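You operate a simulated robot arm through the tools that you are given. There is no shell and no other tool. Be economical: measure what you need, move in short steps, check, and stop when the job is done.

The job below is to be done with a simulated robot arm. You get a single attempt, and the scene is never put back.

Task
Clear up after the set: zero the display, stack lever off, lever arm down and locked.
Fine: leave the display on and hang the red band back on the white peg.

It is judged by the outcome, as a careful person would: the job done as asked, and still so three seconds after it is handed in. It fails if anything else is knocked over, pushed out of place, dropped, spilled or broken.

Robot
A 7-joint arm with a two-finger parallel gripper, fixed in place. Base frame: the origin is at the foot of the arm, x ahead of it, y to its left, z up. Lengths are in m, angles in degrees, forces in N, time in s.
With the tool pointing down near the work surface it reaches from about 0.1 to 0.86 m from the base axis. Its first joint turns from -115.0 to 115.0 degrees. Payload 3.91 kg.
The tool frame sits at the grasp point between the pads (the TCP): z along the fingers, y along the line on which they close. The tips reach 0.03 m beyond it. Largest opening 0.11 m; finger width 0.02, thickness 0.01; the body of the gripper, 0.048 by 0.112 m, starts 0.055 m behind the TCP.
Orientation is that of the tool frame in the base frame, as a unit quaternion [w, x, y, z]. With the fingers straight down and closing along the base's y, the tool's x points along the base's -x, its y along +y and its z along -z.

Tools
- The arm moves only by the tool jog_arm. Its argument "targets" is a list of rows, each an object (a shift or turn left out is 0, a gripper value left out holds the last) with "xyz": the shift along the tool's x, y, z in m, a list of three; "angular": the turn, a rotation vector about the tool's x, y, z in rad, a list of three. In form: [{"xyz": [tx, ty, tz], "angular": [ax, ay, az]}, ...]. A call has 1 to 8 rows; each row shifts and turns the commanded pose from where the row before left it, along the tool's axes as they then stand. "grip" is the finger opening in m, from 0 to 0.11, set as the call begins (left out, the last holds). A row lasts 0.2 s, in which the tool goes at most 0.05 m and 8.6 degrees; a call with a longer step from one row to the next is refused whole, and so is a gripper value outside its range. Where a pose cannot be reached the arm comes as near as it can. A force on the tool above 90 N (or 10 N above the force at the start of the call, whichever is more), or a blocked arm, ends the call early, and 0.2 s more pass. Each finger travels about 0.153 m/s and halts on what it meets, pressing with about 31 N; the grip force reading is that of the motor and also rises with nothing between the fingers. The clock runs only during rows and for 0.2 s after the last one: add rows that do not move to give the fingers time. The reply holds the time, the measured pose of the TCP, the force on the tool along the base axes, the opening and the grip force, in the units named above and with some noise, with the torque about the TCP (base axes, N m) and any sound that the robot's microphone picked up.
- Cameras (640 x 400 px; columns grow to the right, rows downward): "scene" is fixed at [0.2188, 0.6491, 1.7798]; the picture's right is [-0.88, -0.48, 0.00], its down [-0.35, 0.63, -0.69] and it looks along [0.33, -0.61, -0.72] (base axes); focal length 257 px, centre (320, 200). "wrist" rides on the gripper at [0.072, 0.017, -0.103] in the tool frame; the picture's right is [-0.23, 0.97, 0.00], its down [-0.76, -0.18, -0.62] and it looks along [-0.61, -0.14, 0.78] (tool axes); focal length 222 px, centre (320, 200). There is no depth. A picture from a camera that has moved, and an enlarged one, comes with that camera's place and axes in the base frame and with its lens.
- camera(camera): a new picture of that camera. No time passes.
- slide_trunk(by): slides the trunk up (or, below 0, down) by that many m; the arm rides with it, the base frame stays. It gives what a move gives, with no picture.
- zoom(camera, box): a new picture of the part [left, top, right, bottom] of that camera's present view, enlarged. No time passes.
- sign_off(): hands the job in; it is judged then, once.

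Work in short steps. Places have to be worked out from the pictures, the camera data and where the tool is seen: move nearer, look again, correct. Check each grasp and each placing, and mend what went wrong. You have 120 turns and 64 pictures in all, those below and enlarged ones among them. Open the gripper and draw the arm clear of the work before you hand the job in, unless the task says otherwise; then end with one line.

The tools are called after "Request:" as a command line: name --argument value ..., lists and objects as JSON in quotes. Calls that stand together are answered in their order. jog_arm: Moves the arm, as the interface text tells. Its arguments: {"type":"object","properties":{"targets":{"type":"array","items":{"type":"object","properties":{"xyz":{"type":"array","items":{"type":"number"}},"angular":{"type":"array","items":{"type":"number"}}}}},"grip":{"type":"number"}},"required":["targets"]} The other tools are called the same way: slide_trunk (by) slides the trunk up or down; camera (camera) takes a picture; zoom (camera, box) takes an enlarged picture of a part of a camera's view; sign_off () hands the job in.

At the start:

```text
time_s: 0.0
ee_pos: [0.5432, -0.116, 1.454]
tcp_rot: [-0.001, -0.001, 1.0, 0.001]
wrist_force: [0.2, -0.1, -0.1]
ft_torque: [-0.01, 0.03, -0.02]
opening: 0.1099
finger_force: 0.1
trunk travel left (down, up): [-0.875, 0.115]
```

scene: 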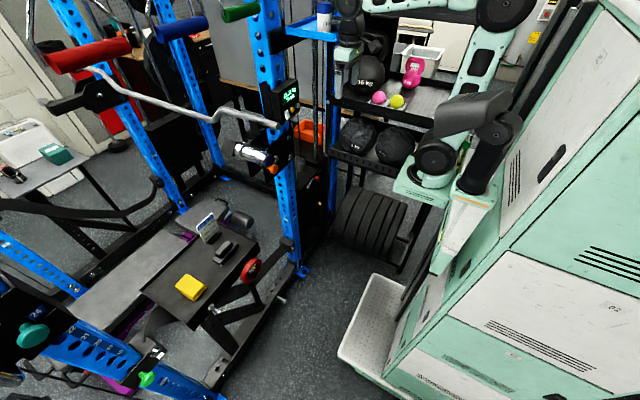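
wrist: 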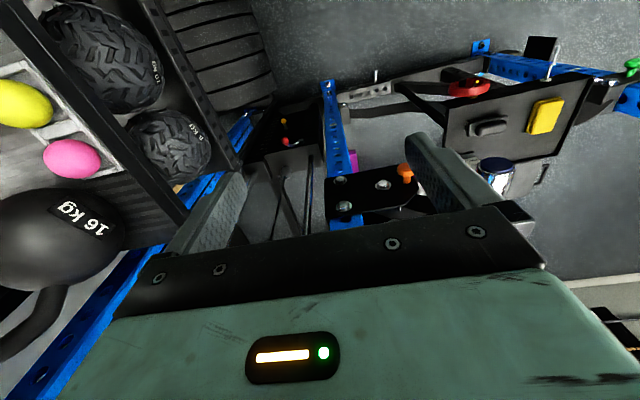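

The scene is a gym rack with a display on the upright. I zoom in to find the display, levers, band and peg.

Request:
zoom --camera "scene" --box '[220, 60, 340, 200]'

Request:
zoom --camera "scene" --box '[130, 190, 310, 340]'

Request:
zoom --camera "scene" --box '[0, 0, 320, 200]'

Request:
zoom --camera "scene" --box '[0, 200, 320, 400]'

```text
2.86 times, centred on (280, 130) of scene
camera zoom: at [0.2188, 0.6491, 1.7798], right [-0.88, -0.48, 0.0], down [-0.35, 0.63, -0.69], along [0.33, -0.61, -0.72], focal length 734 px, centre (434, 400)
```

zoom: 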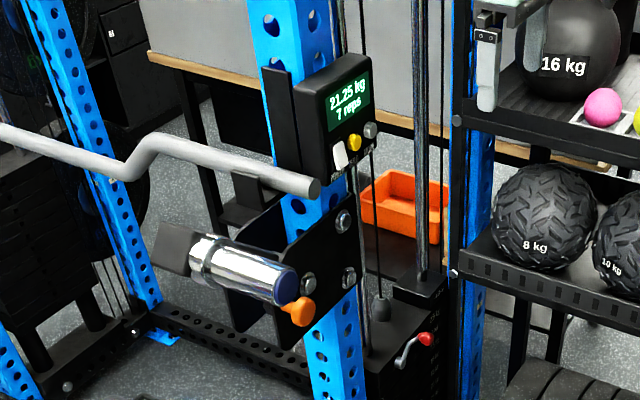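

```text
2.67 times, centred on (220, 265) of scene
camera zoom: at [0.2188, 0.6491, 1.7798], right [-0.88, -0.48, 0.0], down [-0.35, 0.63, -0.69], along [0.33, -0.61, -0.72], focal length 685 px, centre (587, 27)
```

zoom: 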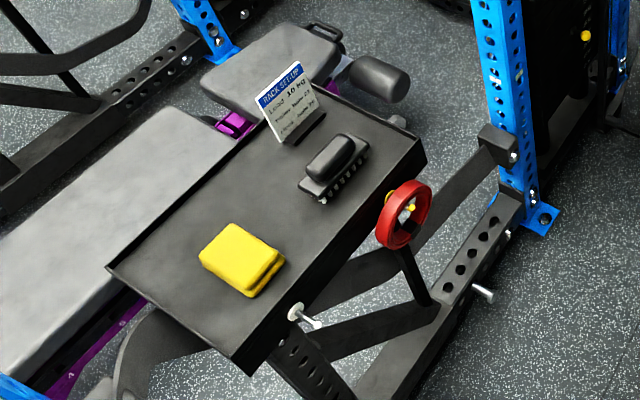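

```text
2.00 times, centred on (160, 100) of scene
camera zoom: at [0.2188, 0.6491, 1.7798], right [-0.88, -0.48, 0.0], down [-0.35, 0.63, -0.69], along [0.33, -0.61, -0.72], focal length 513 px, centre (640, 400)
```

zoom: 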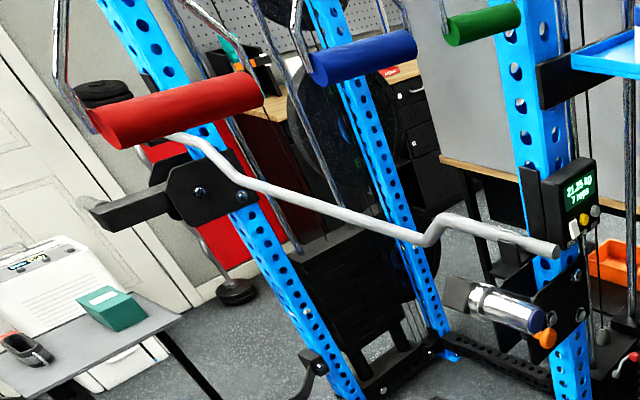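

```text
2.00 times, centred on (160, 300) of scene
camera zoom: at [0.2188, 0.6491, 1.7798], right [-0.88, -0.48, 0.0], down [-0.35, 0.63, -0.69], along [0.33, -0.61, -0.72], focal length 513 px, centre (640, 0)
```

zoom: 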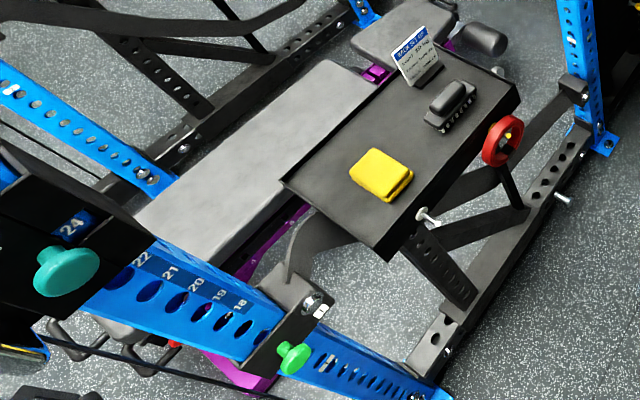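

The display ("21.25 kg, 7 reps") has three labelled buttons and faces the robot at about (0.78,-0.14,1.36). I roll the tool 180° so that, once horizontal, the wrist camera is on top and sees upright pictures.

Request:
jog_arm --targets '[{"angular": [0, 0, 0.149]}, {"angular": [0, 0, 0.149]}, {"angular": [0, 0, 0.149]}, {"angular": [0, 0, 0.149]}, {"angular": [0, 0, 0.149]}, {"angular": [0, 0, 0.149]}, {"angular": [0, 0, 0.149]}, {"angular": [0, 0, 0.149]}]' --grip 0.0

```text
time_s: 1.8
ee_pos: [0.5437, -0.1159, 1.4537]
tcp_rot: [-0.001, 0.563, 0.827, 0.0]
wrist_force: [-0.2, -0.2, 0.1]
ft_torque: [0.05, 0.01, 0.01]
opening: 0.0001
finger_force: 31.2
trunk travel left (down, up): [-0.875, 0.115]
```

The roll works; I continue it.

Request:
jog_arm --targets '[{"angular": [0, 0, 0.149]}, {"angular": [0, 0, 0.149]}, {"angular": [0, 0, 0.149]}, {"angular": [0, 0, 0.149]}, {"angular": [0, 0, 0.149]}, {"angular": [0, 0, 0.149]}, {"angular": [0, 0, 0.149]}, {"angular": [0, 0, 0.149]}]'

Request:
jog_arm --targets '[{"angular": [0, 0, 0.149]}, {"angular": [0, 0, 0.149]}, {"angular": [0, 0, 0.149]}, {"angular": [0, 0, 0.149]}, {"angular": [0, 0, 0.149]}, {"angular": [0, 0, 0.0126]}]'

```text
time_s: 3.6
ee_pos: [0.5445, -0.1145, 1.4543]
tcp_rot: [0.0, 0.93, 0.368, 0.0]
wrist_force: [0.9, 0.6, 0.1]
ft_torque: [0.03, 0.04, -0.03]
opening: 0.0001
finger_force: 31.1
trunk travel left (down, up): [-0.875, 0.115]
```

```text
time_s: 5.0
ee_pos: [0.5436, -0.113, 1.4543]
tcp_rot: [0.0, 1.0, 0.001, 0.0]
wrist_force: [-0.2, 1.1, 1.3]
ft_torque: [-0.1, -0.02, 0.0]
opening: 0.0
finger_force: 31.4
trunk travel left (down, up): [-0.875, 0.115]
```

Now tilt to horizontal, pointing ahead.

Request:
jog_arm --targets '[{"angular": [0, 0.149, 0]}, {"angular": [0, 0.149, 0]}, {"angular": [0, 0.149, 0]}, {"angular": [0, 0.149, 0]}, {"angular": [0, 0.149, 0]}, {"angular": [0, 0.149, 0]}, {"angular": [0, 0.149, 0]}, {"angular": [0, 0.149, 0]}]'

Request:
camera --camera "wrist"

```text
time_s: 6.8
ee_pos: [0.6246, -0.1155, 1.427]
tcp_rot: [0.003, 0.827, 0.0, 0.562]
wrist_force: [-0.2, -0.3, 0.0]
ft_torque: [-0.02, -0.01, 0.03]
opening: 0.0
finger_force: 30.6
out of reach, approached as far as the arm can: row 3, 4, 5, 6, 7
trunk travel left (down, up): [-0.875, 0.115]
```

```text
57 pictures are left
camera wrist: at [0.5544, -0.1306, 1.5338], right [-0.09, -0.97, -0.21], down [-0.86, 0.18, -0.48], along [0.51, 0.14, -0.85], focal length 222 px, centre (320, 200)
```

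wrist: 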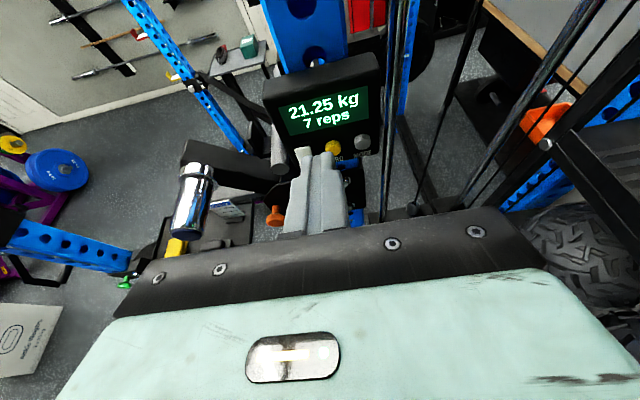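

The yellow button is at about (0.76,-0.12,1.31); the chrome roller at (0.76,0.13,1.26). I lower the trunk a little and zoom to read the labels.

Request:
jog_arm --targets '[{"xyz": [0, 0, -0.03]}, {"xyz": [0, 0, -0.03], "angular": [0, 0.1, 0]}, {"xyz": [0, 0, -0.02], "angular": [0, 0.1, 0]}]'

Request:
slide_trunk --by -0.08

Request:
camera --camera "wrist"

```text
time_s: 7.6
ee_pos: [0.6348, -0.1194, 1.4473]
tcp_rot: [0.0, 0.767, 0.0, 0.641]
wrist_force: [-0.3, 0.1, -0.3]
ft_torque: [-0.01, 0.02, -0.02]
opening: 0.0001
finger_force: 31.3
out of reach, approached as far as the arm can: row 1, 2, 3
trunk travel left (down, up): [-0.875, 0.115]
```

```text
time_s: 8.8
ee_pos: [0.6363, -0.1196, 1.3667]
tcp_rot: [0.001, 0.768, -0.001, 0.641]
wrist_force: [0.5, 0.1, 0.0]
ft_torque: [0.02, 0.0, 0.02]
opening: 0.0
finger_force: 30.8
trunk travel left (down, up): [-0.795, 0.195]
```

```text
56 pictures are left
camera wrist: at [0.5476, -0.1354, 1.4573], right [-0.04, -0.97, -0.22], down [-0.75, 0.18, -0.64], along [0.66, 0.14, -0.74], focal length 222 px, centre (320, 200)
```

wrist: 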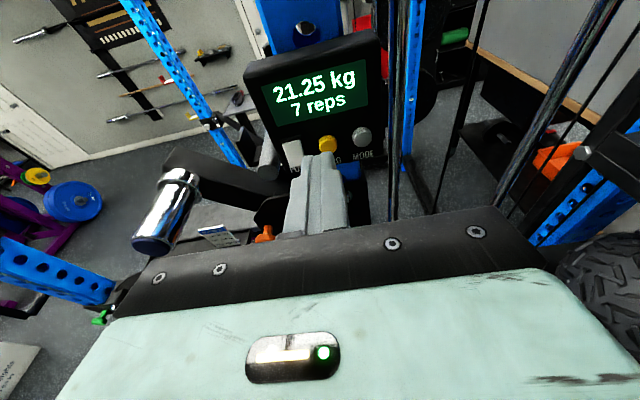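

One button reads MODE; I lower a bit more to read the others.

Request:
slide_trunk --by -0.06

Request:
zoom --camera "wrist" --box '[200, 20, 440, 170]'

```text
time_s: 9.8
ee_pos: [0.6383, -0.1209, 1.3059]
tcp_rot: [0.0, 0.768, -0.001, 0.641]
wrist_force: [-0.5, 0.1, -1.0]
ft_torque: [0.02, -0.01, -0.01]
opening: 0.0
finger_force: 30.8
trunk travel left (down, up): [-0.735, 0.255]
```

```text
2.67 times, centred on (320, 95) of wrist
camera zoom: at [0.5476, -0.1354, 1.3972], right [-0.04, -0.97, -0.22], down [-0.75, 0.18, -0.64], along [0.66, 0.14, -0.74], focal length 592 px, centre (320, 480)
```

zoom: 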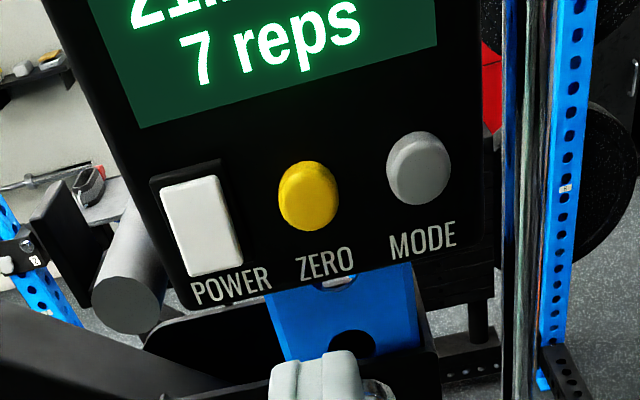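

ZERO is the yellow button, at about (0.757,-0.119,1.309). I move the closed fingertips in front of it and level the tool.

Request:
jog_arm --targets '[{"xyz": [0.006, -0.001, 0.025]}, {"xyz": [0.006, -0.001, 0.025]}, {"angular": [0, 0.09, 0]}, {"angular": [0, 0.09, 0]}, {}]'

Request:
zoom --camera "wrist" --box '[200, 0, 440, 150]'

```text
time_s: 11.0
ee_pos: [0.6876, -0.1167, 1.3098]
tcp_rot: [0.001, 0.706, 0.0, 0.708]
wrist_force: [0.3, -0.4, -0.5]
ft_torque: [0.0, 0.01, -0.02]
opening: 0.0
finger_force: 31.1
trunk travel left (down, up): [-0.735, 0.255]
```

```text
2.67 times, centred on (320, 75) of wrist
camera zoom: at [0.5841, -0.1333, 1.383], right [0.0, -0.97, -0.23], down [-0.62, 0.18, -0.76], along [0.78, 0.14, -0.61], focal length 592 px, centre (320, 533)
```

zoom: 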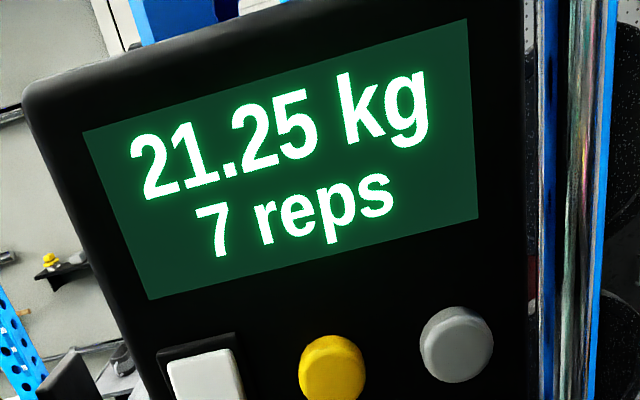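

Button centre is about (0.755,-0.120,1.310), so the tip is aligned to within 4 mm. I correct y and advance slowly.

Request:
jog_arm --targets '[{"xyz": [0, 0.0035, 0.01]}, {"xyz": [0, 0, 0.01]}, {"xyz": [0, 0, 0.005]}, {}]'

Request:
camera --camera "wrist"

```text
time_s: 12.0
ee_pos: [0.7135, -0.1216, 1.3084]
tcp_rot: [0.001, 0.707, -0.001, 0.707]
wrist_force: [-0.7, -0.1, -0.7]
ft_torque: [0.03, 0.0, 0.02]
opening: 0.0
finger_force: 31.3
trunk travel left (down, up): [-0.735, 0.255]
```

```text
53 pictures are left
camera wrist: at [0.6095, -0.1371, 1.3826], right [0.0, -0.97, -0.23], down [-0.62, 0.18, -0.76], along [0.78, 0.14, -0.61], focal length 222 px, centre (320, 200)
```

wrist: 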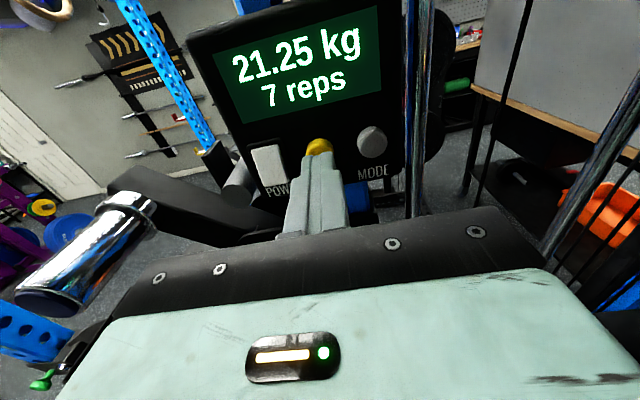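

Tip looks aligned with yellow. Small steps to press.

Request:
jog_arm --targets '[{"xyz": [0, 0, 0.003]}, {"xyz": [0, 0, 0.003]}, {"xyz": [0, 0, 0.003]}]'

```text
time_s: 12.8
ee_pos: [0.7219, -0.1205, 1.3091]
tcp_rot: [0.001, 0.706, -0.001, 0.708]
wrist_force: [-0.2, 0.2, 0.4]
ft_torque: [-0.03, 0.04, 0.01]
opening: 0.0001
finger_force: 31.2
trunk travel left (down, up): [-0.735, 0.255]
```

No contact yet; continue.

Request:
jog_arm --targets '[{"xyz": [0, 0, 0.003]}, {"xyz": [0, 0, 0.002]}]'

Request:
jog_arm --targets '[{"xyz": [0, 0, 0.002]}, {"xyz": [0, 0, 0.002]}]'

Request:
zoom --camera "wrist" --box '[200, 20, 440, 220]'

```text
time_s: 13.4
ee_pos: [0.7264, -0.1207, 1.3095]
tcp_rot: [0.0, 0.706, 0.0, 0.708]
wrist_force: [-1.0, -0.4, 1.0]
ft_torque: [0.04, 0.03, 0.03]
opening: 0.0
finger_force: 30.7
trunk travel left (down, up): [-0.735, 0.255]
```

```text
time_s: 14.0
ee_pos: [0.7309, -0.1207, 1.3098]
tcp_rot: [0.0, 0.707, 0.0, 0.707]
wrist_force: [-0.2, 0.2, 0.8]
ft_torque: [-0.03, -0.01, 0.0]
opening: 0.0001
finger_force: 31.4
trunk travel left (down, up): [-0.735, 0.255]
```

```text
2.00 times, centred on (320, 120) of wrist
camera zoom: at [0.6269, -0.1371, 1.3828], right [0.0, -0.97, -0.23], down [-0.62, 0.18, -0.76], along [0.78, 0.14, -0.61], focal length 444 px, centre (320, 360)
```

zoom: 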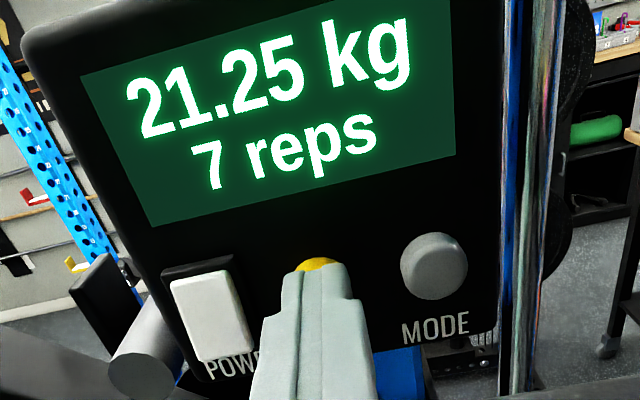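

Still no contact; keep advancing with force monitoring.

Request:
jog_arm --targets '[{"xyz": [0, 0, 0.003]}, {"xyz": [0, 0, 0.002]}]'

Request:
jog_arm --targets '[{"xyz": [0, 0, 0.002]}, {}]'

Request:
jog_arm --targets '[{"xyz": [0, 0, 0.002]}, {}]'

```text
time_s: 14.6
ee_pos: [0.7358, -0.1214, 1.3085]
tcp_rot: [-0.001, 0.707, 0.0, 0.707]
wrist_force: [-2.9, 0.9, -1.4]
ft_torque: [-0.03, 0.04, -0.01]
opening: 0.0002
finger_force: 31.8
trunk travel left (down, up): [-0.735, 0.255]
```

```text
time_s: 15.2
ee_pos: [0.7377, -0.1204, 1.3093]
tcp_rot: [0.001, 0.707, -0.001, 0.707]
wrist_force: [-6.9, 0.7, -2.9]
ft_torque: [0.02, 0.1, 0.0]
opening: 0.0
finger_force: 31.3
trunk travel left (down, up): [-0.735, 0.255]
```

```text
time_s: 15.8
ee_pos: [0.739, -0.1201, 1.3084]
tcp_rot: [0.0, 0.707, 0.0, 0.707]
wrist_force: [-15.6, 0.0, -5.4]
ft_torque: [-0.01, 0.21, 0.03]
opening: 0.0001
finger_force: 31.1
trunk travel left (down, up): [-0.735, 0.255]
```

Force is -16 N, so the button is pressed; I check the display.

Request:
zoom --camera "wrist" --box '[200, 0, 440, 200]'

```text
2.00 times, centred on (320, 100) of wrist
camera zoom: at [0.6351, -0.137, 1.3829], right [0.0, -0.97, -0.23], down [-0.62, 0.18, -0.76], along [0.78, 0.14, -0.61], focal length 444 px, centre (320, 400)
```

zoom: 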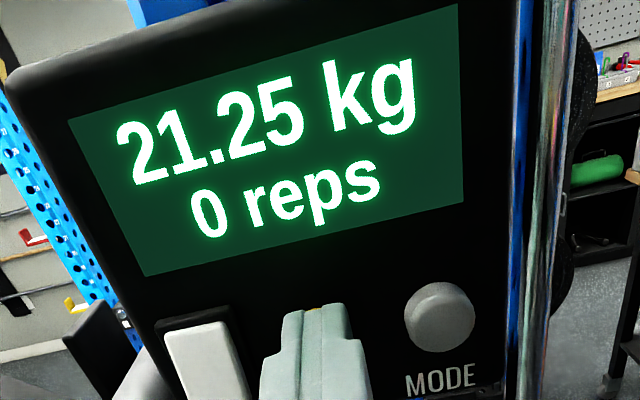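

Reps went to 0; the kg likely reflects the engaged stack. I back off and raise the hand's view to look at the stack lever and lever arm.

Request:
jog_arm --targets '[{"xyz": [0, 0, -0.03]}, {"xyz": [0, 0, -0.03]}, {"xyz": [0, 0, -0.02]}]'

Request:
slide_trunk --by -0.15

Request:
camera --camera "wrist"

Request:
zoom --camera "scene" --box '[220, 60, 340, 200]'

```text
time_s: 16.6
ee_pos: [0.6629, -0.1199, 1.3125]
tcp_rot: [-0.001, 0.707, 0.0, 0.707]
wrist_force: [0.6, 0.2, -0.1]
ft_torque: [0.0, -0.01, -0.02]
opening: 0.0001
finger_force: 31.5
out of reach, approached as far as the arm can: row 3
trunk travel left (down, up): [-0.735, 0.255]
```

```text
time_s: 18.3
ee_pos: [0.6625, -0.1207, 1.1622]
tcp_rot: [0.001, 0.707, -0.001, 0.707]
wrist_force: [0.0, 0.0, -0.4]
ft_torque: [0.02, 0.02, 0.0]
opening: 0.0
finger_force: 30.8
trunk travel left (down, up): [-0.585, 0.405]
```

```text
50 pictures are left
camera wrist: at [0.5592, -0.137, 1.2356], right [0.0, -0.97, -0.23], down [-0.62, 0.18, -0.76], along [0.78, 0.14, -0.61], focal length 222 px, centre (320, 200)
```

wrist: 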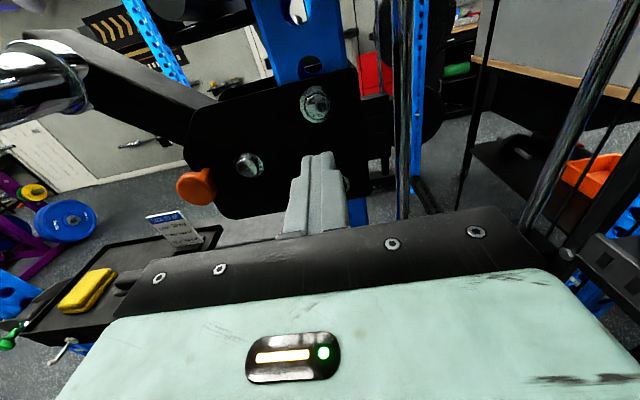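

```text
2.86 times, centred on (280, 130) of scene
camera zoom: at [0.2188, 0.6491, 1.7798], right [-0.88, -0.48, 0.0], down [-0.35, 0.63, -0.69], along [0.33, -0.61, -0.72], focal length 734 px, centre (434, 400)
```

zoom: 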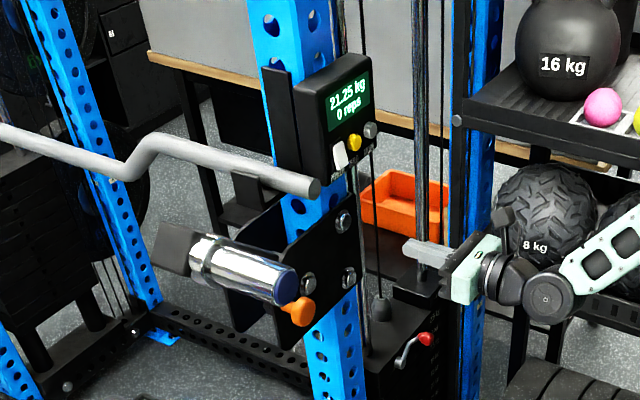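

The lever arm pivots on the black plate with an orange knob. I zoom to read the card and to study the plate.

Request:
zoom --camera "wrist" --box '[130, 195, 230, 260]'

Request:
zoom --camera "wrist" --box '[0, 0, 380, 230]'

Request:
zoom --camera "scene" --box '[225, 120, 305, 180]'

Request:
zoom --camera "scene" --box '[190, 200, 260, 250]'

```text
6.15 times, centred on (180, 228) of wrist
camera zoom: at [0.5592, -0.137, 1.2356], right [0.0, -0.97, -0.23], down [-0.62, 0.18, -0.76], along [0.78, 0.14, -0.61], focal length 1367 px, centre (1182, 31)
```

zoom: 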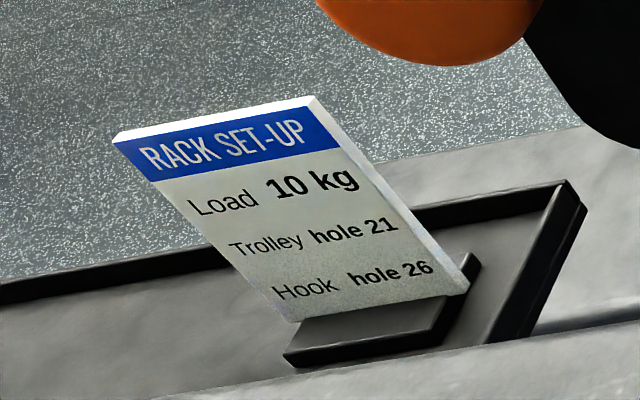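

```text
1.68 times, centred on (190, 115) of wrist
camera zoom: at [0.5592, -0.137, 1.2356], right [0.0, -0.97, -0.23], down [-0.62, 0.18, -0.76], along [0.78, 0.14, -0.61], focal length 374 px, centre (539, 343)
```

zoom: 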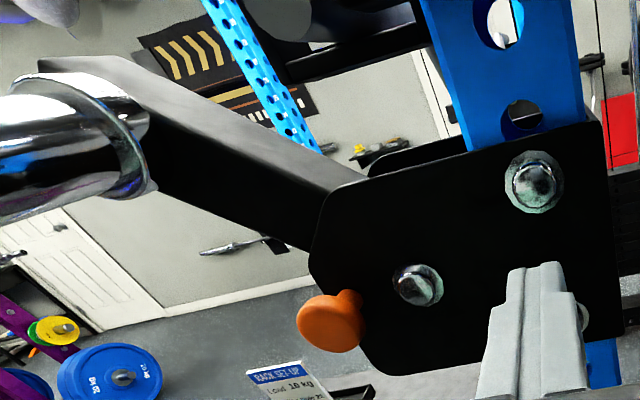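

```text
6.67 times, centred on (265, 150) of scene
camera zoom: at [0.2188, 0.6491, 1.7798], right [-0.88, -0.48, 0.0], down [-0.35, 0.63, -0.69], along [0.33, -0.61, -0.72], focal length 1712 px, centre (687, 533)
```

zoom: 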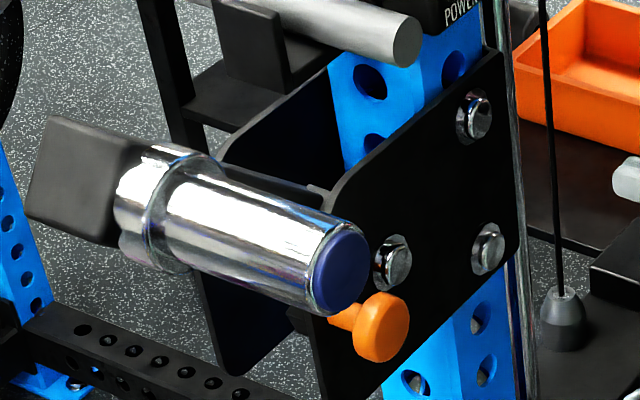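

```text
8.00 times, centred on (225, 225) of scene
camera zoom: at [0.2188, 0.6491, 1.7798], right [-0.88, -0.48, 0.0], down [-0.35, 0.63, -0.69], along [0.33, -0.61, -0.72], focal length 2054 px, centre (1080, 0)
```

zoom: 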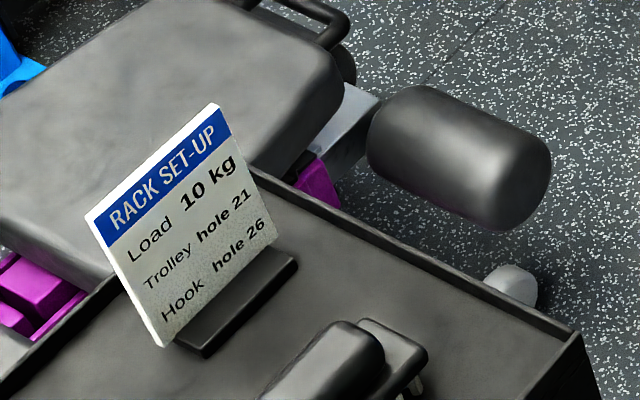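

The arm pivots around (0.79,-0.02,1.125), its sleeve end at (0.70–0.78,0.125,1.26), so ~42° up; the orange pin sits level with the pivot, so "down" is horizontal. I plan to press the sleeve down with closed fingers from above; first raise and shift sideways.

Request:
slide_trunk --by 0.18

Request:
jog_arm --targets '[{"xyz": [0, -0.035, 0]}, {"xyz": [0, -0.035, 0]}, {"xyz": [0, -0.035, 0]}, {"xyz": [0, -0.035, 0]}, {"xyz": [0, -0.035, 0]}, {"xyz": [0, -0.035, 0]}, {"xyz": [0, -0.035, 0]}, {}]'

Request:
camera --camera "wrist"

Request:
zoom --camera "scene" --box '[200, 60, 360, 180]'

```text
time_s: 20.3
ee_pos: [0.6636, -0.1214, 1.3414]
tcp_rot: [0.0, 0.707, 0.0, 0.707]
wrist_force: [-0.5, 0.1, 0.3]
ft_torque: [-0.04, -0.04, 0.02]
opening: 0.0001
finger_force: 31.2
trunk travel left (down, up): [-0.765, 0.225]
```

```text
time_s: 22.1
ee_pos: [0.6648, 0.1248, 1.3418]
tcp_rot: [0.001, 0.707, 0.0, 0.707]
wrist_force: [-0.5, 0.4, 0.1]
ft_torque: [0.01, -0.01, 0.02]
opening: 0.0
finger_force: 30.8
trunk travel left (down, up): [-0.765, 0.225]
```

```text
44 pictures are left
camera wrist: at [0.5599, 0.1084, 1.416], right [0.0, -0.97, -0.23], down [-0.62, 0.18, -0.76], along [0.78, 0.14, -0.61], focal length 222 px, centre (320, 200)
```

wrist: 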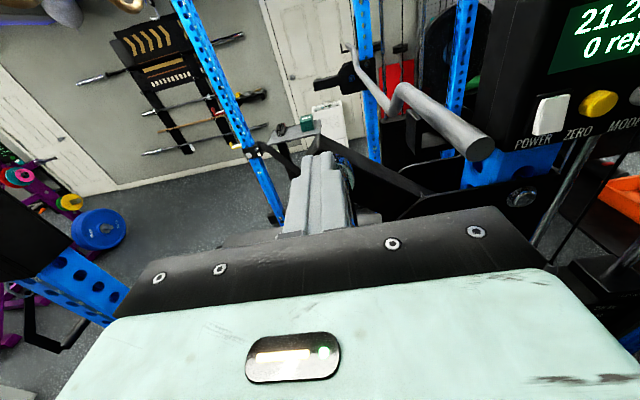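

```text
3.33 times, centred on (280, 120) of scene
camera zoom: at [0.2188, 0.6491, 1.7798], right [-0.88, -0.48, 0.0], down [-0.35, 0.63, -0.69], along [0.33, -0.61, -0.72], focal length 856 px, centre (453, 467)
```

zoom: 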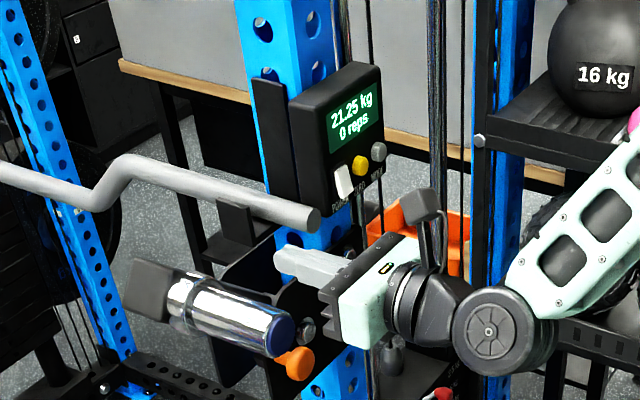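

The tip is above and just before the sleeve. I advance 65 mm over it, then lower to touch.

Request:
jog_arm --targets '[{"xyz": [0, 0, 0.033]}, {"xyz": [0, 0, 0.032]}, {"xyz": [-0.015, 0, 0]}, {"xyz": [-0.01, 0, 0]}, {"xyz": [-0.005, 0, 0]}, {}]'

Request:
zoom --camera "scene" --box '[200, 60, 360, 180]'

```text
time_s: 23.5
ee_pos: [0.7276, 0.1234, 1.3123]
tcp_rot: [0.0, 0.707, -0.001, 0.707]
wrist_force: [-0.2, 0.4, 0.0]
ft_torque: [-0.01, 0.0, -0.03]
opening: 0.0001
finger_force: 31.3
trunk travel left (down, up): [-0.765, 0.225]
```

```text
3.33 times, centred on (280, 120) of scene
camera zoom: at [0.2188, 0.6491, 1.7798], right [-0.88, -0.48, 0.0], down [-0.35, 0.63, -0.69], along [0.33, -0.61, -0.72], focal length 856 px, centre (453, 467)
```

zoom: 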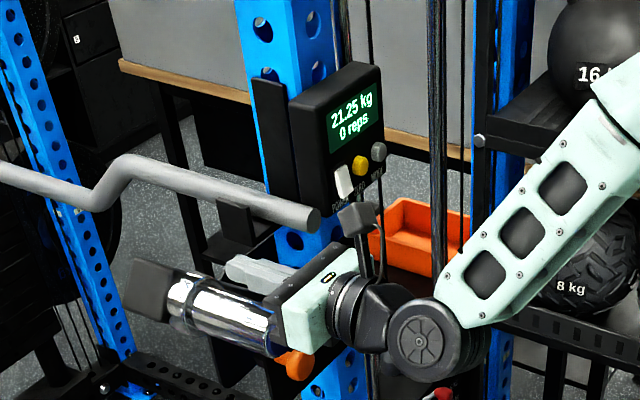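

Fingers appear above the sleeve. Lower slowly to contact.

Request:
jog_arm --targets '[{"xyz": [-0.005, 0, 0]}, {"xyz": [-0.005, 0, 0]}, {"xyz": [-0.005, 0, 0]}, {}]'

```text
time_s: 24.5
ee_pos: [0.7281, 0.1252, 1.2962]
tcp_rot: [0.001, 0.707, -0.001, 0.707]
wrist_force: [-0.3, -0.7, 0.5]
ft_torque: [-0.02, 0.05, 0.02]
opening: 0.0
finger_force: 31.4
trunk travel left (down, up): [-0.765, 0.225]
```

Request:
jog_arm --targets '[{"xyz": [-0.004, 0, 0]}, {"xyz": [-0.004, 0, 0]}, {}]'

Request:
zoom --camera "scene" --box '[220, 110, 320, 180]'

```text
time_s: 25.3
ee_pos: [0.729, 0.1242, 1.2889]
tcp_rot: [0.0, 0.707, 0.0, 0.707]
wrist_force: [0.2, 0.6, -1.0]
ft_torque: [-0.03, -0.01, 0.0]
opening: 0.0
finger_force: 31.0
trunk travel left (down, up): [-0.765, 0.225]
```

```text
5.71 times, centred on (270, 145) of scene
camera zoom: at [0.2188, 0.6491, 1.7798], right [-0.88, -0.48, 0.0], down [-0.35, 0.63, -0.69], along [0.33, -0.61, -0.72], focal length 1467 px, centre (606, 514)
```

zoom: 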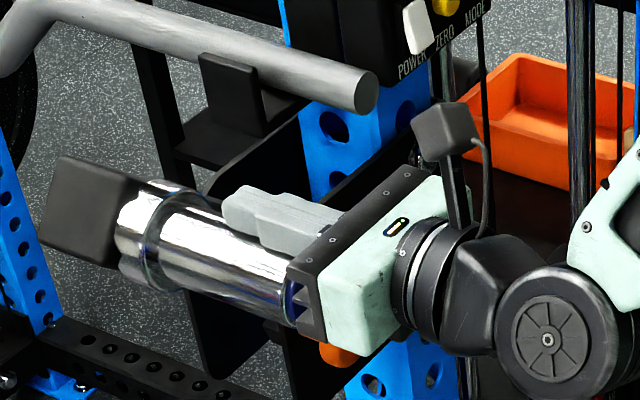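

The finger may be slightly inboard of the sleeve's crown. I lift 10 mm, shift 15 mm outward, and lower again.

Request:
jog_arm --targets '[{"xyz": [0.012, 0, 0]}, {"xyz": [0, -0.015, 0]}, {"xyz": [-0.006, 0, 0]}, {"xyz": [-0.006, 0, 0]}, {"xyz": [-0.004, 0, 0]}, {}]'

Request:
jog_arm --targets '[{"xyz": [-0.004, 0, 0]}, {}]'

Request:
zoom --camera "scene" --box '[220, 110, 320, 180]'

```text
time_s: 26.7
ee_pos: [0.7272, 0.1387, 1.2855]
tcp_rot: [-0.001, 0.705, 0.0, 0.709]
wrist_force: [3.3, 2.3, 14.8]
ft_torque: [-0.06, 0.23, -0.03]
opening: 0.0
finger_force: 31.3
trunk travel left (down, up): [-0.765, 0.225]
```

```text
time_s: 27.3
ee_pos: [0.7272, 0.1424, 1.2827]
tcp_rot: [0.0, 0.706, 0.0, 0.708]
wrist_force: [1.7, 14.8, 24.2]
ft_torque: [0.05, 0.32, -0.23]
opening: 0.0
finger_force: 30.4
trunk travel left (down, up): [-0.765, 0.225]
```

```text
5.71 times, centred on (270, 145) of scene
camera zoom: at [0.2188, 0.6491, 1.7798], right [-0.88, -0.48, 0.0], down [-0.35, 0.63, -0.69], along [0.33, -0.61, -0.72], focal length 1467 px, centre (606, 514)
```

zoom: 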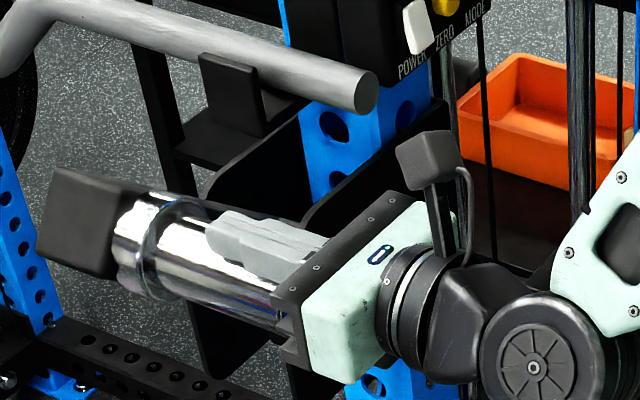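

Contact made with a firm reaction, but I'm a bit outboard. I re-seat at y≈0.122 and push along the arc (down and outward).

Request:
jog_arm --targets '[{"xyz": [0.015, 0, 0]}, {"xyz": [0, 0.02, 0]}, {"xyz": [-0.009, 0, 0]}, {"xyz": [-0.008, -0.002, 0]}, {"xyz": [-0.006, -0.004, 0]}]'

Request:
jog_arm --targets '[{"xyz": [-0.006, -0.005, 0]}, {"xyz": [-0.006, -0.005, 0]}]'

Request:
zoom --camera "scene" --box '[220, 110, 320, 180]'

```text
time_s: 28.5
ee_pos: [0.7279, 0.1265, 1.2779]
tcp_rot: [-0.002, 0.704, 0.0, 0.711]
wrist_force: [1.2, 6.2, 33.1]
ft_torque: [0.51, 0.73, -0.1]
opening: 0.0002
finger_force: 31.2
trunk travel left (down, up): [-0.765, 0.225]
```

```text
time_s: 29.1
ee_pos: [0.7272, 0.1274, 1.2786]
tcp_rot: [0.003, 0.695, -0.011, 0.719]
wrist_force: [-11.3, -34.5, 82.8]
ft_torque: [0.71, 2.37, 1.06]
opening: 0.0
finger_force: 31.1
trunk travel left (down, up): [-0.765, 0.225]
```

```text
5.71 times, centred on (270, 145) of scene
camera zoom: at [0.2188, 0.6491, 1.7798], right [-0.88, -0.48, 0.0], down [-0.35, 0.63, -0.69], along [0.33, -0.61, -0.72], focal length 1467 px, centre (606, 514)
```

zoom: 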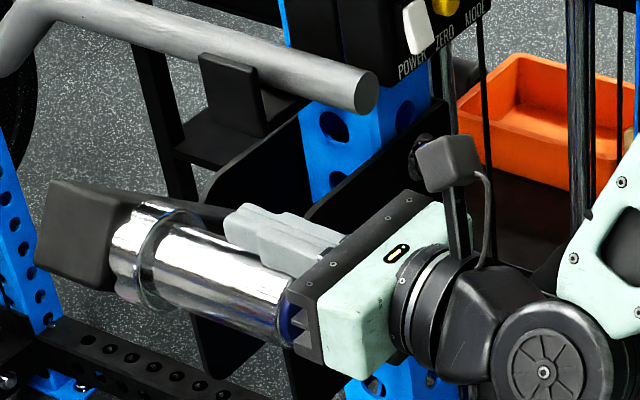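

The arm has moved about 15 mm but the force is now 83 N. I wait a moment to see whether it creeps (a damped joint).

Request:
jog_arm --targets '[{}, {}, {}, {}]'

```text
time_s: 30.1
ee_pos: [0.7272, 0.1287, 1.2771]
tcp_rot: [0.002, 0.694, -0.011, 0.72]
wrist_force: [-6.4, -43.1, 84.3]
ft_torque: [0.59, 2.29, 1.2]
opening: 0.0
finger_force: 31.3
trunk travel left (down, up): [-0.765, 0.225]
```

It looks blocked—likely by the orange pin passing below the arm. I back off up and retreat, then inspect arm and pin.

Request:
jog_arm --targets '[{"xyz": [0.02, 0.008, 0]}, {"xyz": [0.03, 0, 0]}, {"xyz": [0, 0, -0.04]}, {"xyz": [0, 0, -0.04]}, {}]'

Request:
zoom --camera "scene" --box '[220, 110, 320, 180]'

Request:
camera --camera "wrist"

```text
time_s: 31.3
ee_pos: [0.6472, 0.1275, 1.3124]
tcp_rot: [0.0, 0.707, 0.0, 0.707]
wrist_force: [0.6, -0.2, 0.0]
ft_torque: [-0.03, 0.01, 0.0]
opening: 0.0001
finger_force: 31.1
trunk travel left (down, up): [-0.765, 0.225]
```

```text
5.71 times, centred on (270, 145) of scene
camera zoom: at [0.2188, 0.6491, 1.7798], right [-0.88, -0.48, 0.0], down [-0.35, 0.63, -0.69], along [0.33, -0.61, -0.72], focal length 1467 px, centre (606, 514)
```

zoom: 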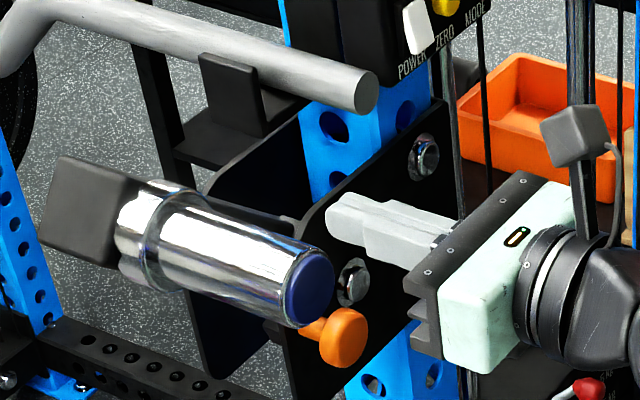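

```text
37 pictures are left
camera wrist: at [0.5441, 0.1118, 1.3857], right [0.0, -0.97, -0.23], down [-0.62, 0.18, -0.76], along [0.78, 0.14, -0.61], focal length 222 px, centre (320, 200)
```

wrist: 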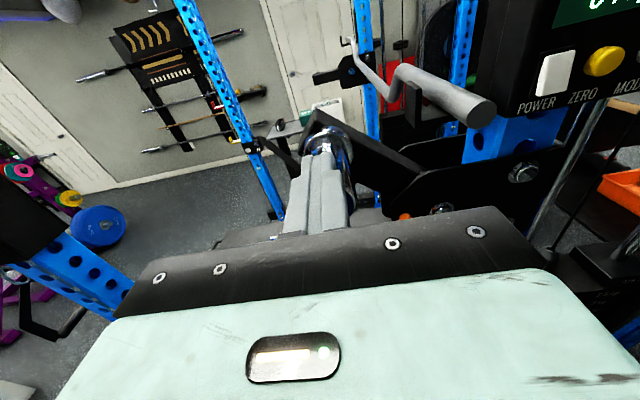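

The arm sprang back; the pin holds it. I go to the orange knob (≈(0.763,0.033,1.125)): lower trunk, shift, and look.

Request:
slide_trunk --by -0.175

Request:
jog_arm --targets '[{"xyz": [0, 0.033, 0]}, {"xyz": [0, 0.033, 0.01]}, {"xyz": [0, 0.03, 0.01]}, {}]' --grip 0.055

Request:
camera --camera "wrist"

Request:
zoom --camera "scene" --box '[220, 110, 320, 180]'

```text
time_s: 33.3
ee_pos: [0.6473, 0.1272, 1.1379]
tcp_rot: [0.0, 0.707, 0.0, 0.707]
wrist_force: [0.2, 0.0, 0.6]
ft_torque: [0.0, 0.0, 0.04]
opening: 0.0
finger_force: 31.0
trunk travel left (down, up): [-0.59, 0.4]
```

```text
time_s: 34.3
ee_pos: [0.6675, 0.0311, 1.1371]
tcp_rot: [0.001, 0.707, -0.001, 0.707]
wrist_force: [-0.7, -0.3, 0.3]
ft_torque: [0.0, 0.0, -0.03]
opening: 0.0551
finger_force: 0.1
trunk travel left (down, up): [-0.59, 0.4]
```

```text
36 pictures are left
camera wrist: at [0.5646, 0.015, 1.211], right [0.0, -0.97, -0.23], down [-0.62, 0.18, -0.76], along [0.78, 0.14, -0.61], focal length 222 px, centre (320, 200)
```

wrist: 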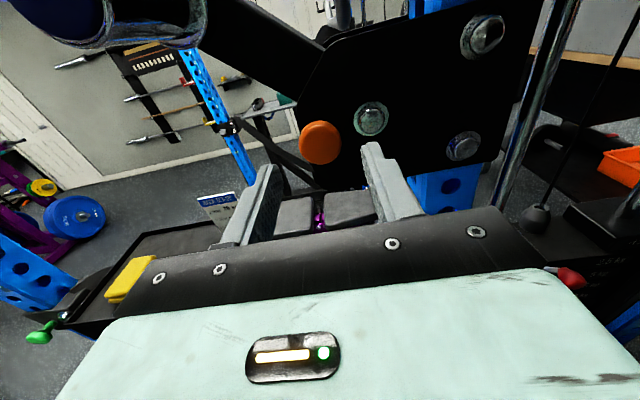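

```text
5.71 times, centred on (270, 145) of scene
camera zoom: at [0.2188, 0.6491, 1.7798], right [-0.88, -0.48, 0.0], down [-0.35, 0.63, -0.69], along [0.33, -0.61, -0.72], focal length 1467 px, centre (606, 514)
```

zoom: 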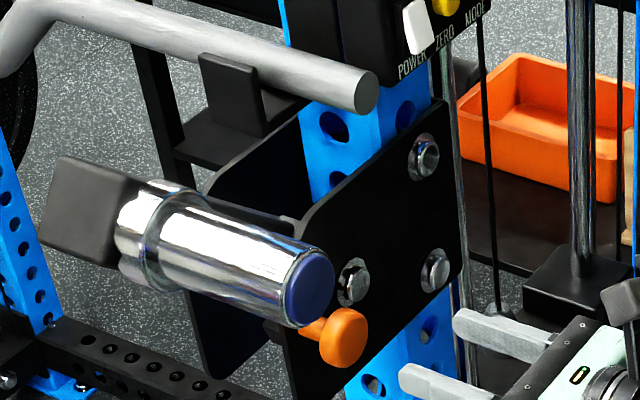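

Knob is at (0.760,0.034,1.127). Lower 10 mm, advance ~80 mm, then close.

Request:
jog_arm --targets '[{"xyz": [-0.01, -0.003, 0]}, {"xyz": [0, 0, 0.03]}, {"xyz": [0, 0, 0.03]}, {"xyz": [0, 0, 0.018]}, {}]'

Request:
zoom --camera "wrist" --box '[220, 60, 460, 210]'

```text
time_s: 35.5
ee_pos: [0.7467, 0.036, 1.1267]
tcp_rot: [0.001, 0.707, -0.001, 0.707]
wrist_force: [-0.6, -0.6, -0.1]
ft_torque: [-0.01, 0.0, -0.02]
opening: 0.0553
finger_force: 0.1
trunk travel left (down, up): [-0.59, 0.4]
```

```text
2.67 times, centred on (340, 135) of wrist
camera zoom: at [0.6426, 0.0185, 1.2013], right [0.0, -0.97, -0.23], down [-0.62, 0.18, -0.76], along [0.78, 0.14, -0.61], focal length 592 px, centre (267, 373)
```

zoom: 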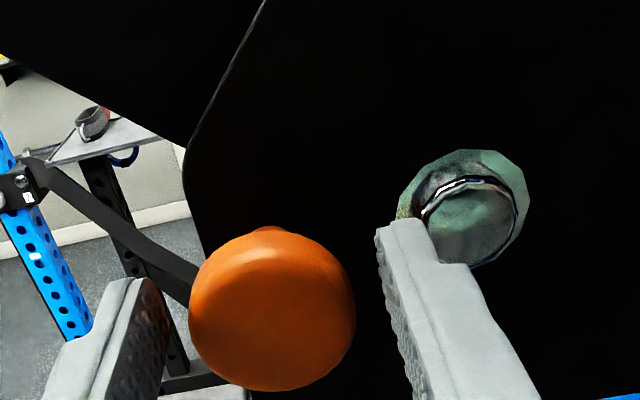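

Knob is between the fingers. Close.

Request:
jog_arm --targets '[{}, {}, {}]' --grip 0.0

Request:
jog_arm --targets '[{"xyz": [0, 0, -0.005]}, {"xyz": [0, 0, -0.005]}, {}]'

```text
time_s: 36.3
ee_pos: [0.746, 0.0341, 1.1284]
tcp_rot: [0.0, 0.707, 0.0, 0.707]
wrist_force: [2.5, 2.3, -0.1]
ft_torque: [0.02, -0.02, 0.08]
opening: 0.041
finger_force: 44.9
trunk travel left (down, up): [-0.59, 0.4]
```

```text
time_s: 37.1
ee_pos: [0.736, 0.0346, 1.1272]
tcp_rot: [0.0, 0.707, 0.0, 0.707]
wrist_force: [3.7, 2.3, 0.3]
ft_torque: [-0.02, 0.06, 0.11]
opening: 0.041
finger_force: 45.2
trunk travel left (down, up): [-0.59, 0.4]
```

Gripped (41 mm) and pulled 10 mm with ~4 N. Continue pulling in small steps.

Request:
jog_arm --targets '[{"xyz": [0, 0, -0.005]}, {}]'

Request:
jog_arm --targets '[{"xyz": [0, 0, -0.005]}, {}]'

Request:
zoom --camera "scene" --box '[220, 110, 320, 180]'

```text
time_s: 37.7
ee_pos: [0.7311, 0.0352, 1.1279]
tcp_rot: [0.0, 0.707, 0.0, 0.707]
wrist_force: [2.1, 4.4, 1.7]
ft_torque: [0.02, -0.15, 0.11]
opening: 0.0409
finger_force: 45.1
trunk travel left (down, up): [-0.59, 0.4]
```

```text
time_s: 38.3
ee_pos: [0.7259, 0.0353, 1.1273]
tcp_rot: [0.001, 0.707, -0.001, 0.707]
wrist_force: [-3.0, 4.7, 1.1]
ft_torque: [0.04, -0.08, 0.13]
opening: 0.0411
finger_force: 45.0
trunk travel left (down, up): [-0.59, 0.4]
```

```text
5.71 times, centred on (270, 145) of scene
camera zoom: at [0.2188, 0.6491, 1.7798], right [-0.88, -0.48, 0.0], down [-0.35, 0.63, -0.69], along [0.33, -0.61, -0.72], focal length 1467 px, centre (606, 514)
```

zoom: 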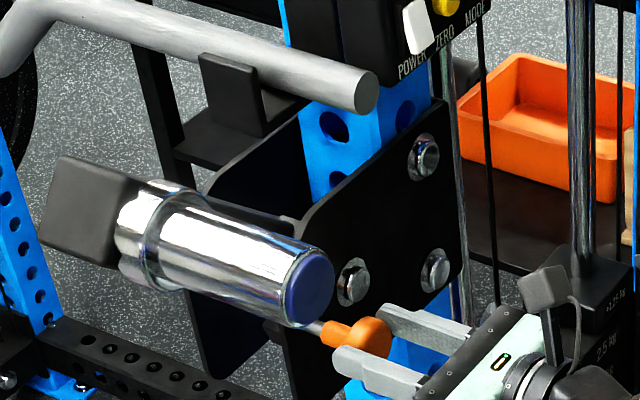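

The pin is out by 20 mm with its shaft showing. I probe 5 mm more to find the end stop.

Request:
jog_arm --targets '[{"xyz": [0, 0, -0.003]}, {}]'

Request:
jog_arm --targets '[{"xyz": [0, 0, -0.002]}, {}, {}]'

```text
time_s: 38.9
ee_pos: [0.725, 0.0361, 1.1283]
tcp_rot: [0.0, 0.707, 0.0, 0.707]
wrist_force: [24.2, 8.7, 3.2]
ft_torque: [0.06, -0.01, 0.23]
opening: 0.041
finger_force: 45.0
trunk travel left (down, up): [-0.59, 0.4]
```

```text
time_s: 39.7
ee_pos: [0.7236, 0.0344, 1.1273]
tcp_rot: [0.0, 0.707, 0.0, 0.707]
wrist_force: [39.3, 10.6, 5.7]
ft_torque: [0.13, -0.47, 0.16]
opening: 0.0412
finger_force: 45.5
trunk travel left (down, up): [-0.59, 0.4]
```

End stop reached at ~20 mm. I relax by 4 mm... then open and see whether it stays out.

Request:
jog_arm --targets '[{"xyz": [0, 0, 0.004]}, {}]'

Request:
jog_arm --targets '[{}, {}, {}]' --grip 0.06

Request:
zoom --camera "scene" --box '[220, 110, 320, 180]'

```text
time_s: 40.3
ee_pos: [0.7245, 0.0356, 1.1273]
tcp_rot: [-0.001, 0.707, 0.001, 0.707]
wrist_force: [3.6, 6.0, 8.3]
ft_torque: [0.2, -0.45, 0.09]
opening: 0.041
finger_force: 45.1
trunk travel left (down, up): [-0.59, 0.4]
```

```text
time_s: 41.1
ee_pos: [0.7258, 0.0342, 1.1264]
tcp_rot: [0.0, 0.707, 0.0, 0.707]
wrist_force: [-0.9, -0.3, -0.3]
ft_torque: [0.04, -0.02, -0.01]
opening: 0.0601
finger_force: 0.0
trunk travel left (down, up): [-0.59, 0.4]
```

```text
5.71 times, centred on (270, 145) of scene
camera zoom: at [0.2188, 0.6491, 1.7798], right [-0.88, -0.48, 0.0], down [-0.35, 0.63, -0.69], along [0.33, -0.61, -0.72], focal length 1467 px, centre (606, 514)
```

zoom: 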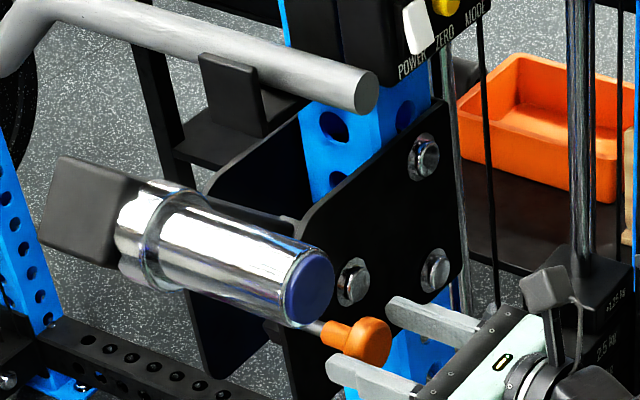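

The pin stays out and the arm stays up. Retract and return above the sleeve.

Request:
jog_arm --targets '[{"xyz": [0, 0, -0.04]}, {"xyz": [0, 0, -0.04]}, {"xyz": [0, -0.03, 0]}, {"xyz": [0, -0.03, 0]}, {"xyz": [0, -0.026, 0]}]' --grip 0.0

Request:
slide_trunk --by 0.185

Request:
jog_arm --targets '[{"xyz": [0, 0, 0.04]}, {"xyz": [0, 0, 0.04]}, {"xyz": [-0.01, 0, 0]}, {"xyz": [-0.01, 0, 0]}, {}]'

```text
time_s: 42.3
ee_pos: [0.6456, 0.1205, 1.128]
tcp_rot: [0.001, 0.707, 0.0, 0.707]
wrist_force: [1.0, -0.7, -0.1]
ft_torque: [-0.02, 0.0, 0.01]
opening: 0.0
finger_force: 30.4
trunk travel left (down, up): [-0.59, 0.4]
```

```text
time_s: 44.3
ee_pos: [0.6436, 0.1209, 1.3136]
tcp_rot: [0.0, 0.707, 0.0, 0.707]
wrist_force: [-0.6, -0.3, -0.4]
ft_torque: [-0.02, 0.0, 0.03]
opening: 0.0
finger_force: 30.9
trunk travel left (down, up): [-0.775, 0.215]
```

```text
time_s: 45.5
ee_pos: [0.7243, 0.1208, 1.2928]
tcp_rot: [0.0, 0.707, 0.0, 0.707]
wrist_force: [-0.2, 0.0, -0.2]
ft_torque: [-0.02, -0.01, 0.0]
opening: 0.0002
finger_force: 31.2
trunk travel left (down, up): [-0.775, 0.215]
```

Now press along the arc (down and outward) in steps.

Request:
jog_arm --targets '[{"xyz": [-0.008, 0, 0]}, {"xyz": [-0.008, -0.004, 0]}, {"xyz": [-0.008, -0.005, 0]}]'

Request:
jog_arm --targets '[{"xyz": [-0.008, -0.005, 0]}, {"xyz": [-0.008, -0.004, 0]}]'

Request:
zoom --camera "scene" --box '[220, 110, 320, 180]'

```text
time_s: 46.3
ee_pos: [0.7251, 0.1289, 1.2669]
tcp_rot: [0.001, 0.709, 0.0, 0.705]
wrist_force: [0.3, 2.5, 5.4]
ft_torque: [0.07, 0.01, 0.02]
opening: 0.0
finger_force: 30.9
trunk travel left (down, up): [-0.775, 0.215]
```

```text
time_s: 46.9
ee_pos: [0.7245, 0.1369, 1.2527]
tcp_rot: [0.001, 0.708, -0.001, 0.706]
wrist_force: [0.1, 0.6, -0.2]
ft_torque: [0.01, 0.0, 0.03]
opening: 0.0
finger_force: 31.3
trunk travel left (down, up): [-0.775, 0.215]
```

```text
5.71 times, centred on (270, 145) of scene
camera zoom: at [0.2188, 0.6491, 1.7798], right [-0.88, -0.48, 0.0], down [-0.35, 0.63, -0.69], along [0.33, -0.61, -0.72], focal length 1467 px, centre (606, 514)
```

zoom: 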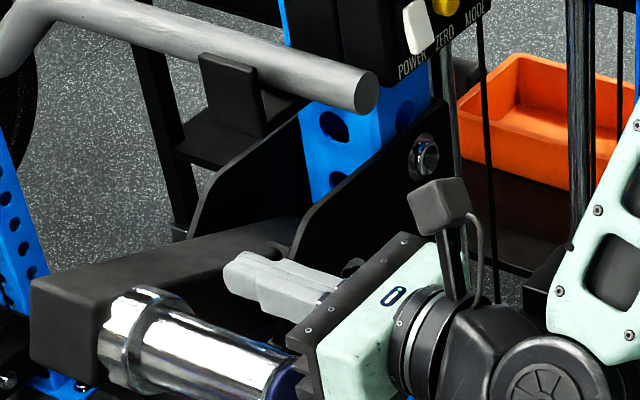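

The arm has gone down ahead of the fingers. Retract and inspect.

Request:
jog_arm --targets '[{"xyz": [0.01, 0, 0]}, {"xyz": [0, 0, -0.04]}, {"xyz": [0, 0, -0.04]}, {}, {}]'

Request:
zoom --camera "scene" --box '[210, 110, 330, 200]'

Request:
camera --camera "wrist"

```text
time_s: 48.1
ee_pos: [0.6447, 0.1386, 1.2626]
tcp_rot: [0.0, 0.707, 0.0, 0.707]
wrist_force: [-0.4, 0.0, 0.7]
ft_torque: [-0.02, 0.0, 0.01]
opening: 0.0001
finger_force: 30.6
trunk travel left (down, up): [-0.775, 0.215]
```

```text
4.44 times, centred on (270, 155) of scene
camera zoom: at [0.2188, 0.6491, 1.7798], right [-0.88, -0.48, 0.0], down [-0.35, 0.63, -0.69], along [0.33, -0.61, -0.72], focal length 1141 px, centre (542, 400)
```

zoom: 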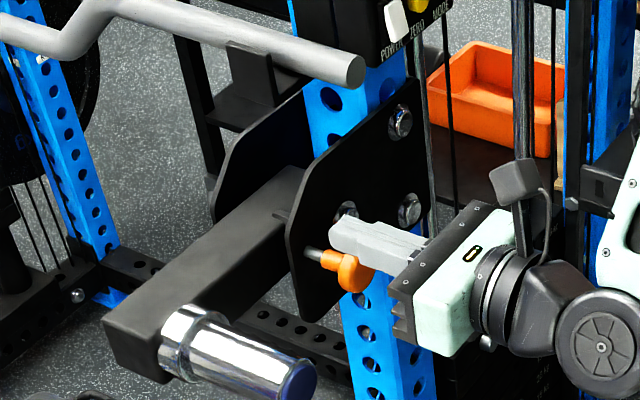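

```text
29 pictures are left
camera wrist: at [0.5407, 0.1224, 1.3364], right [0.0, -0.97, -0.23], down [-0.62, 0.18, -0.76], along [0.78, 0.14, -0.61], focal length 222 px, centre (320, 200)
```

wrist: 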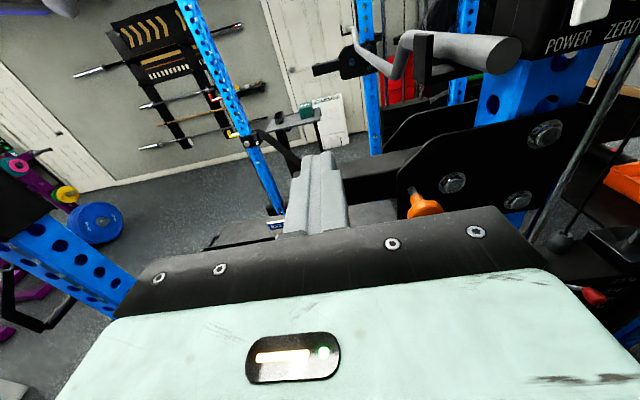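

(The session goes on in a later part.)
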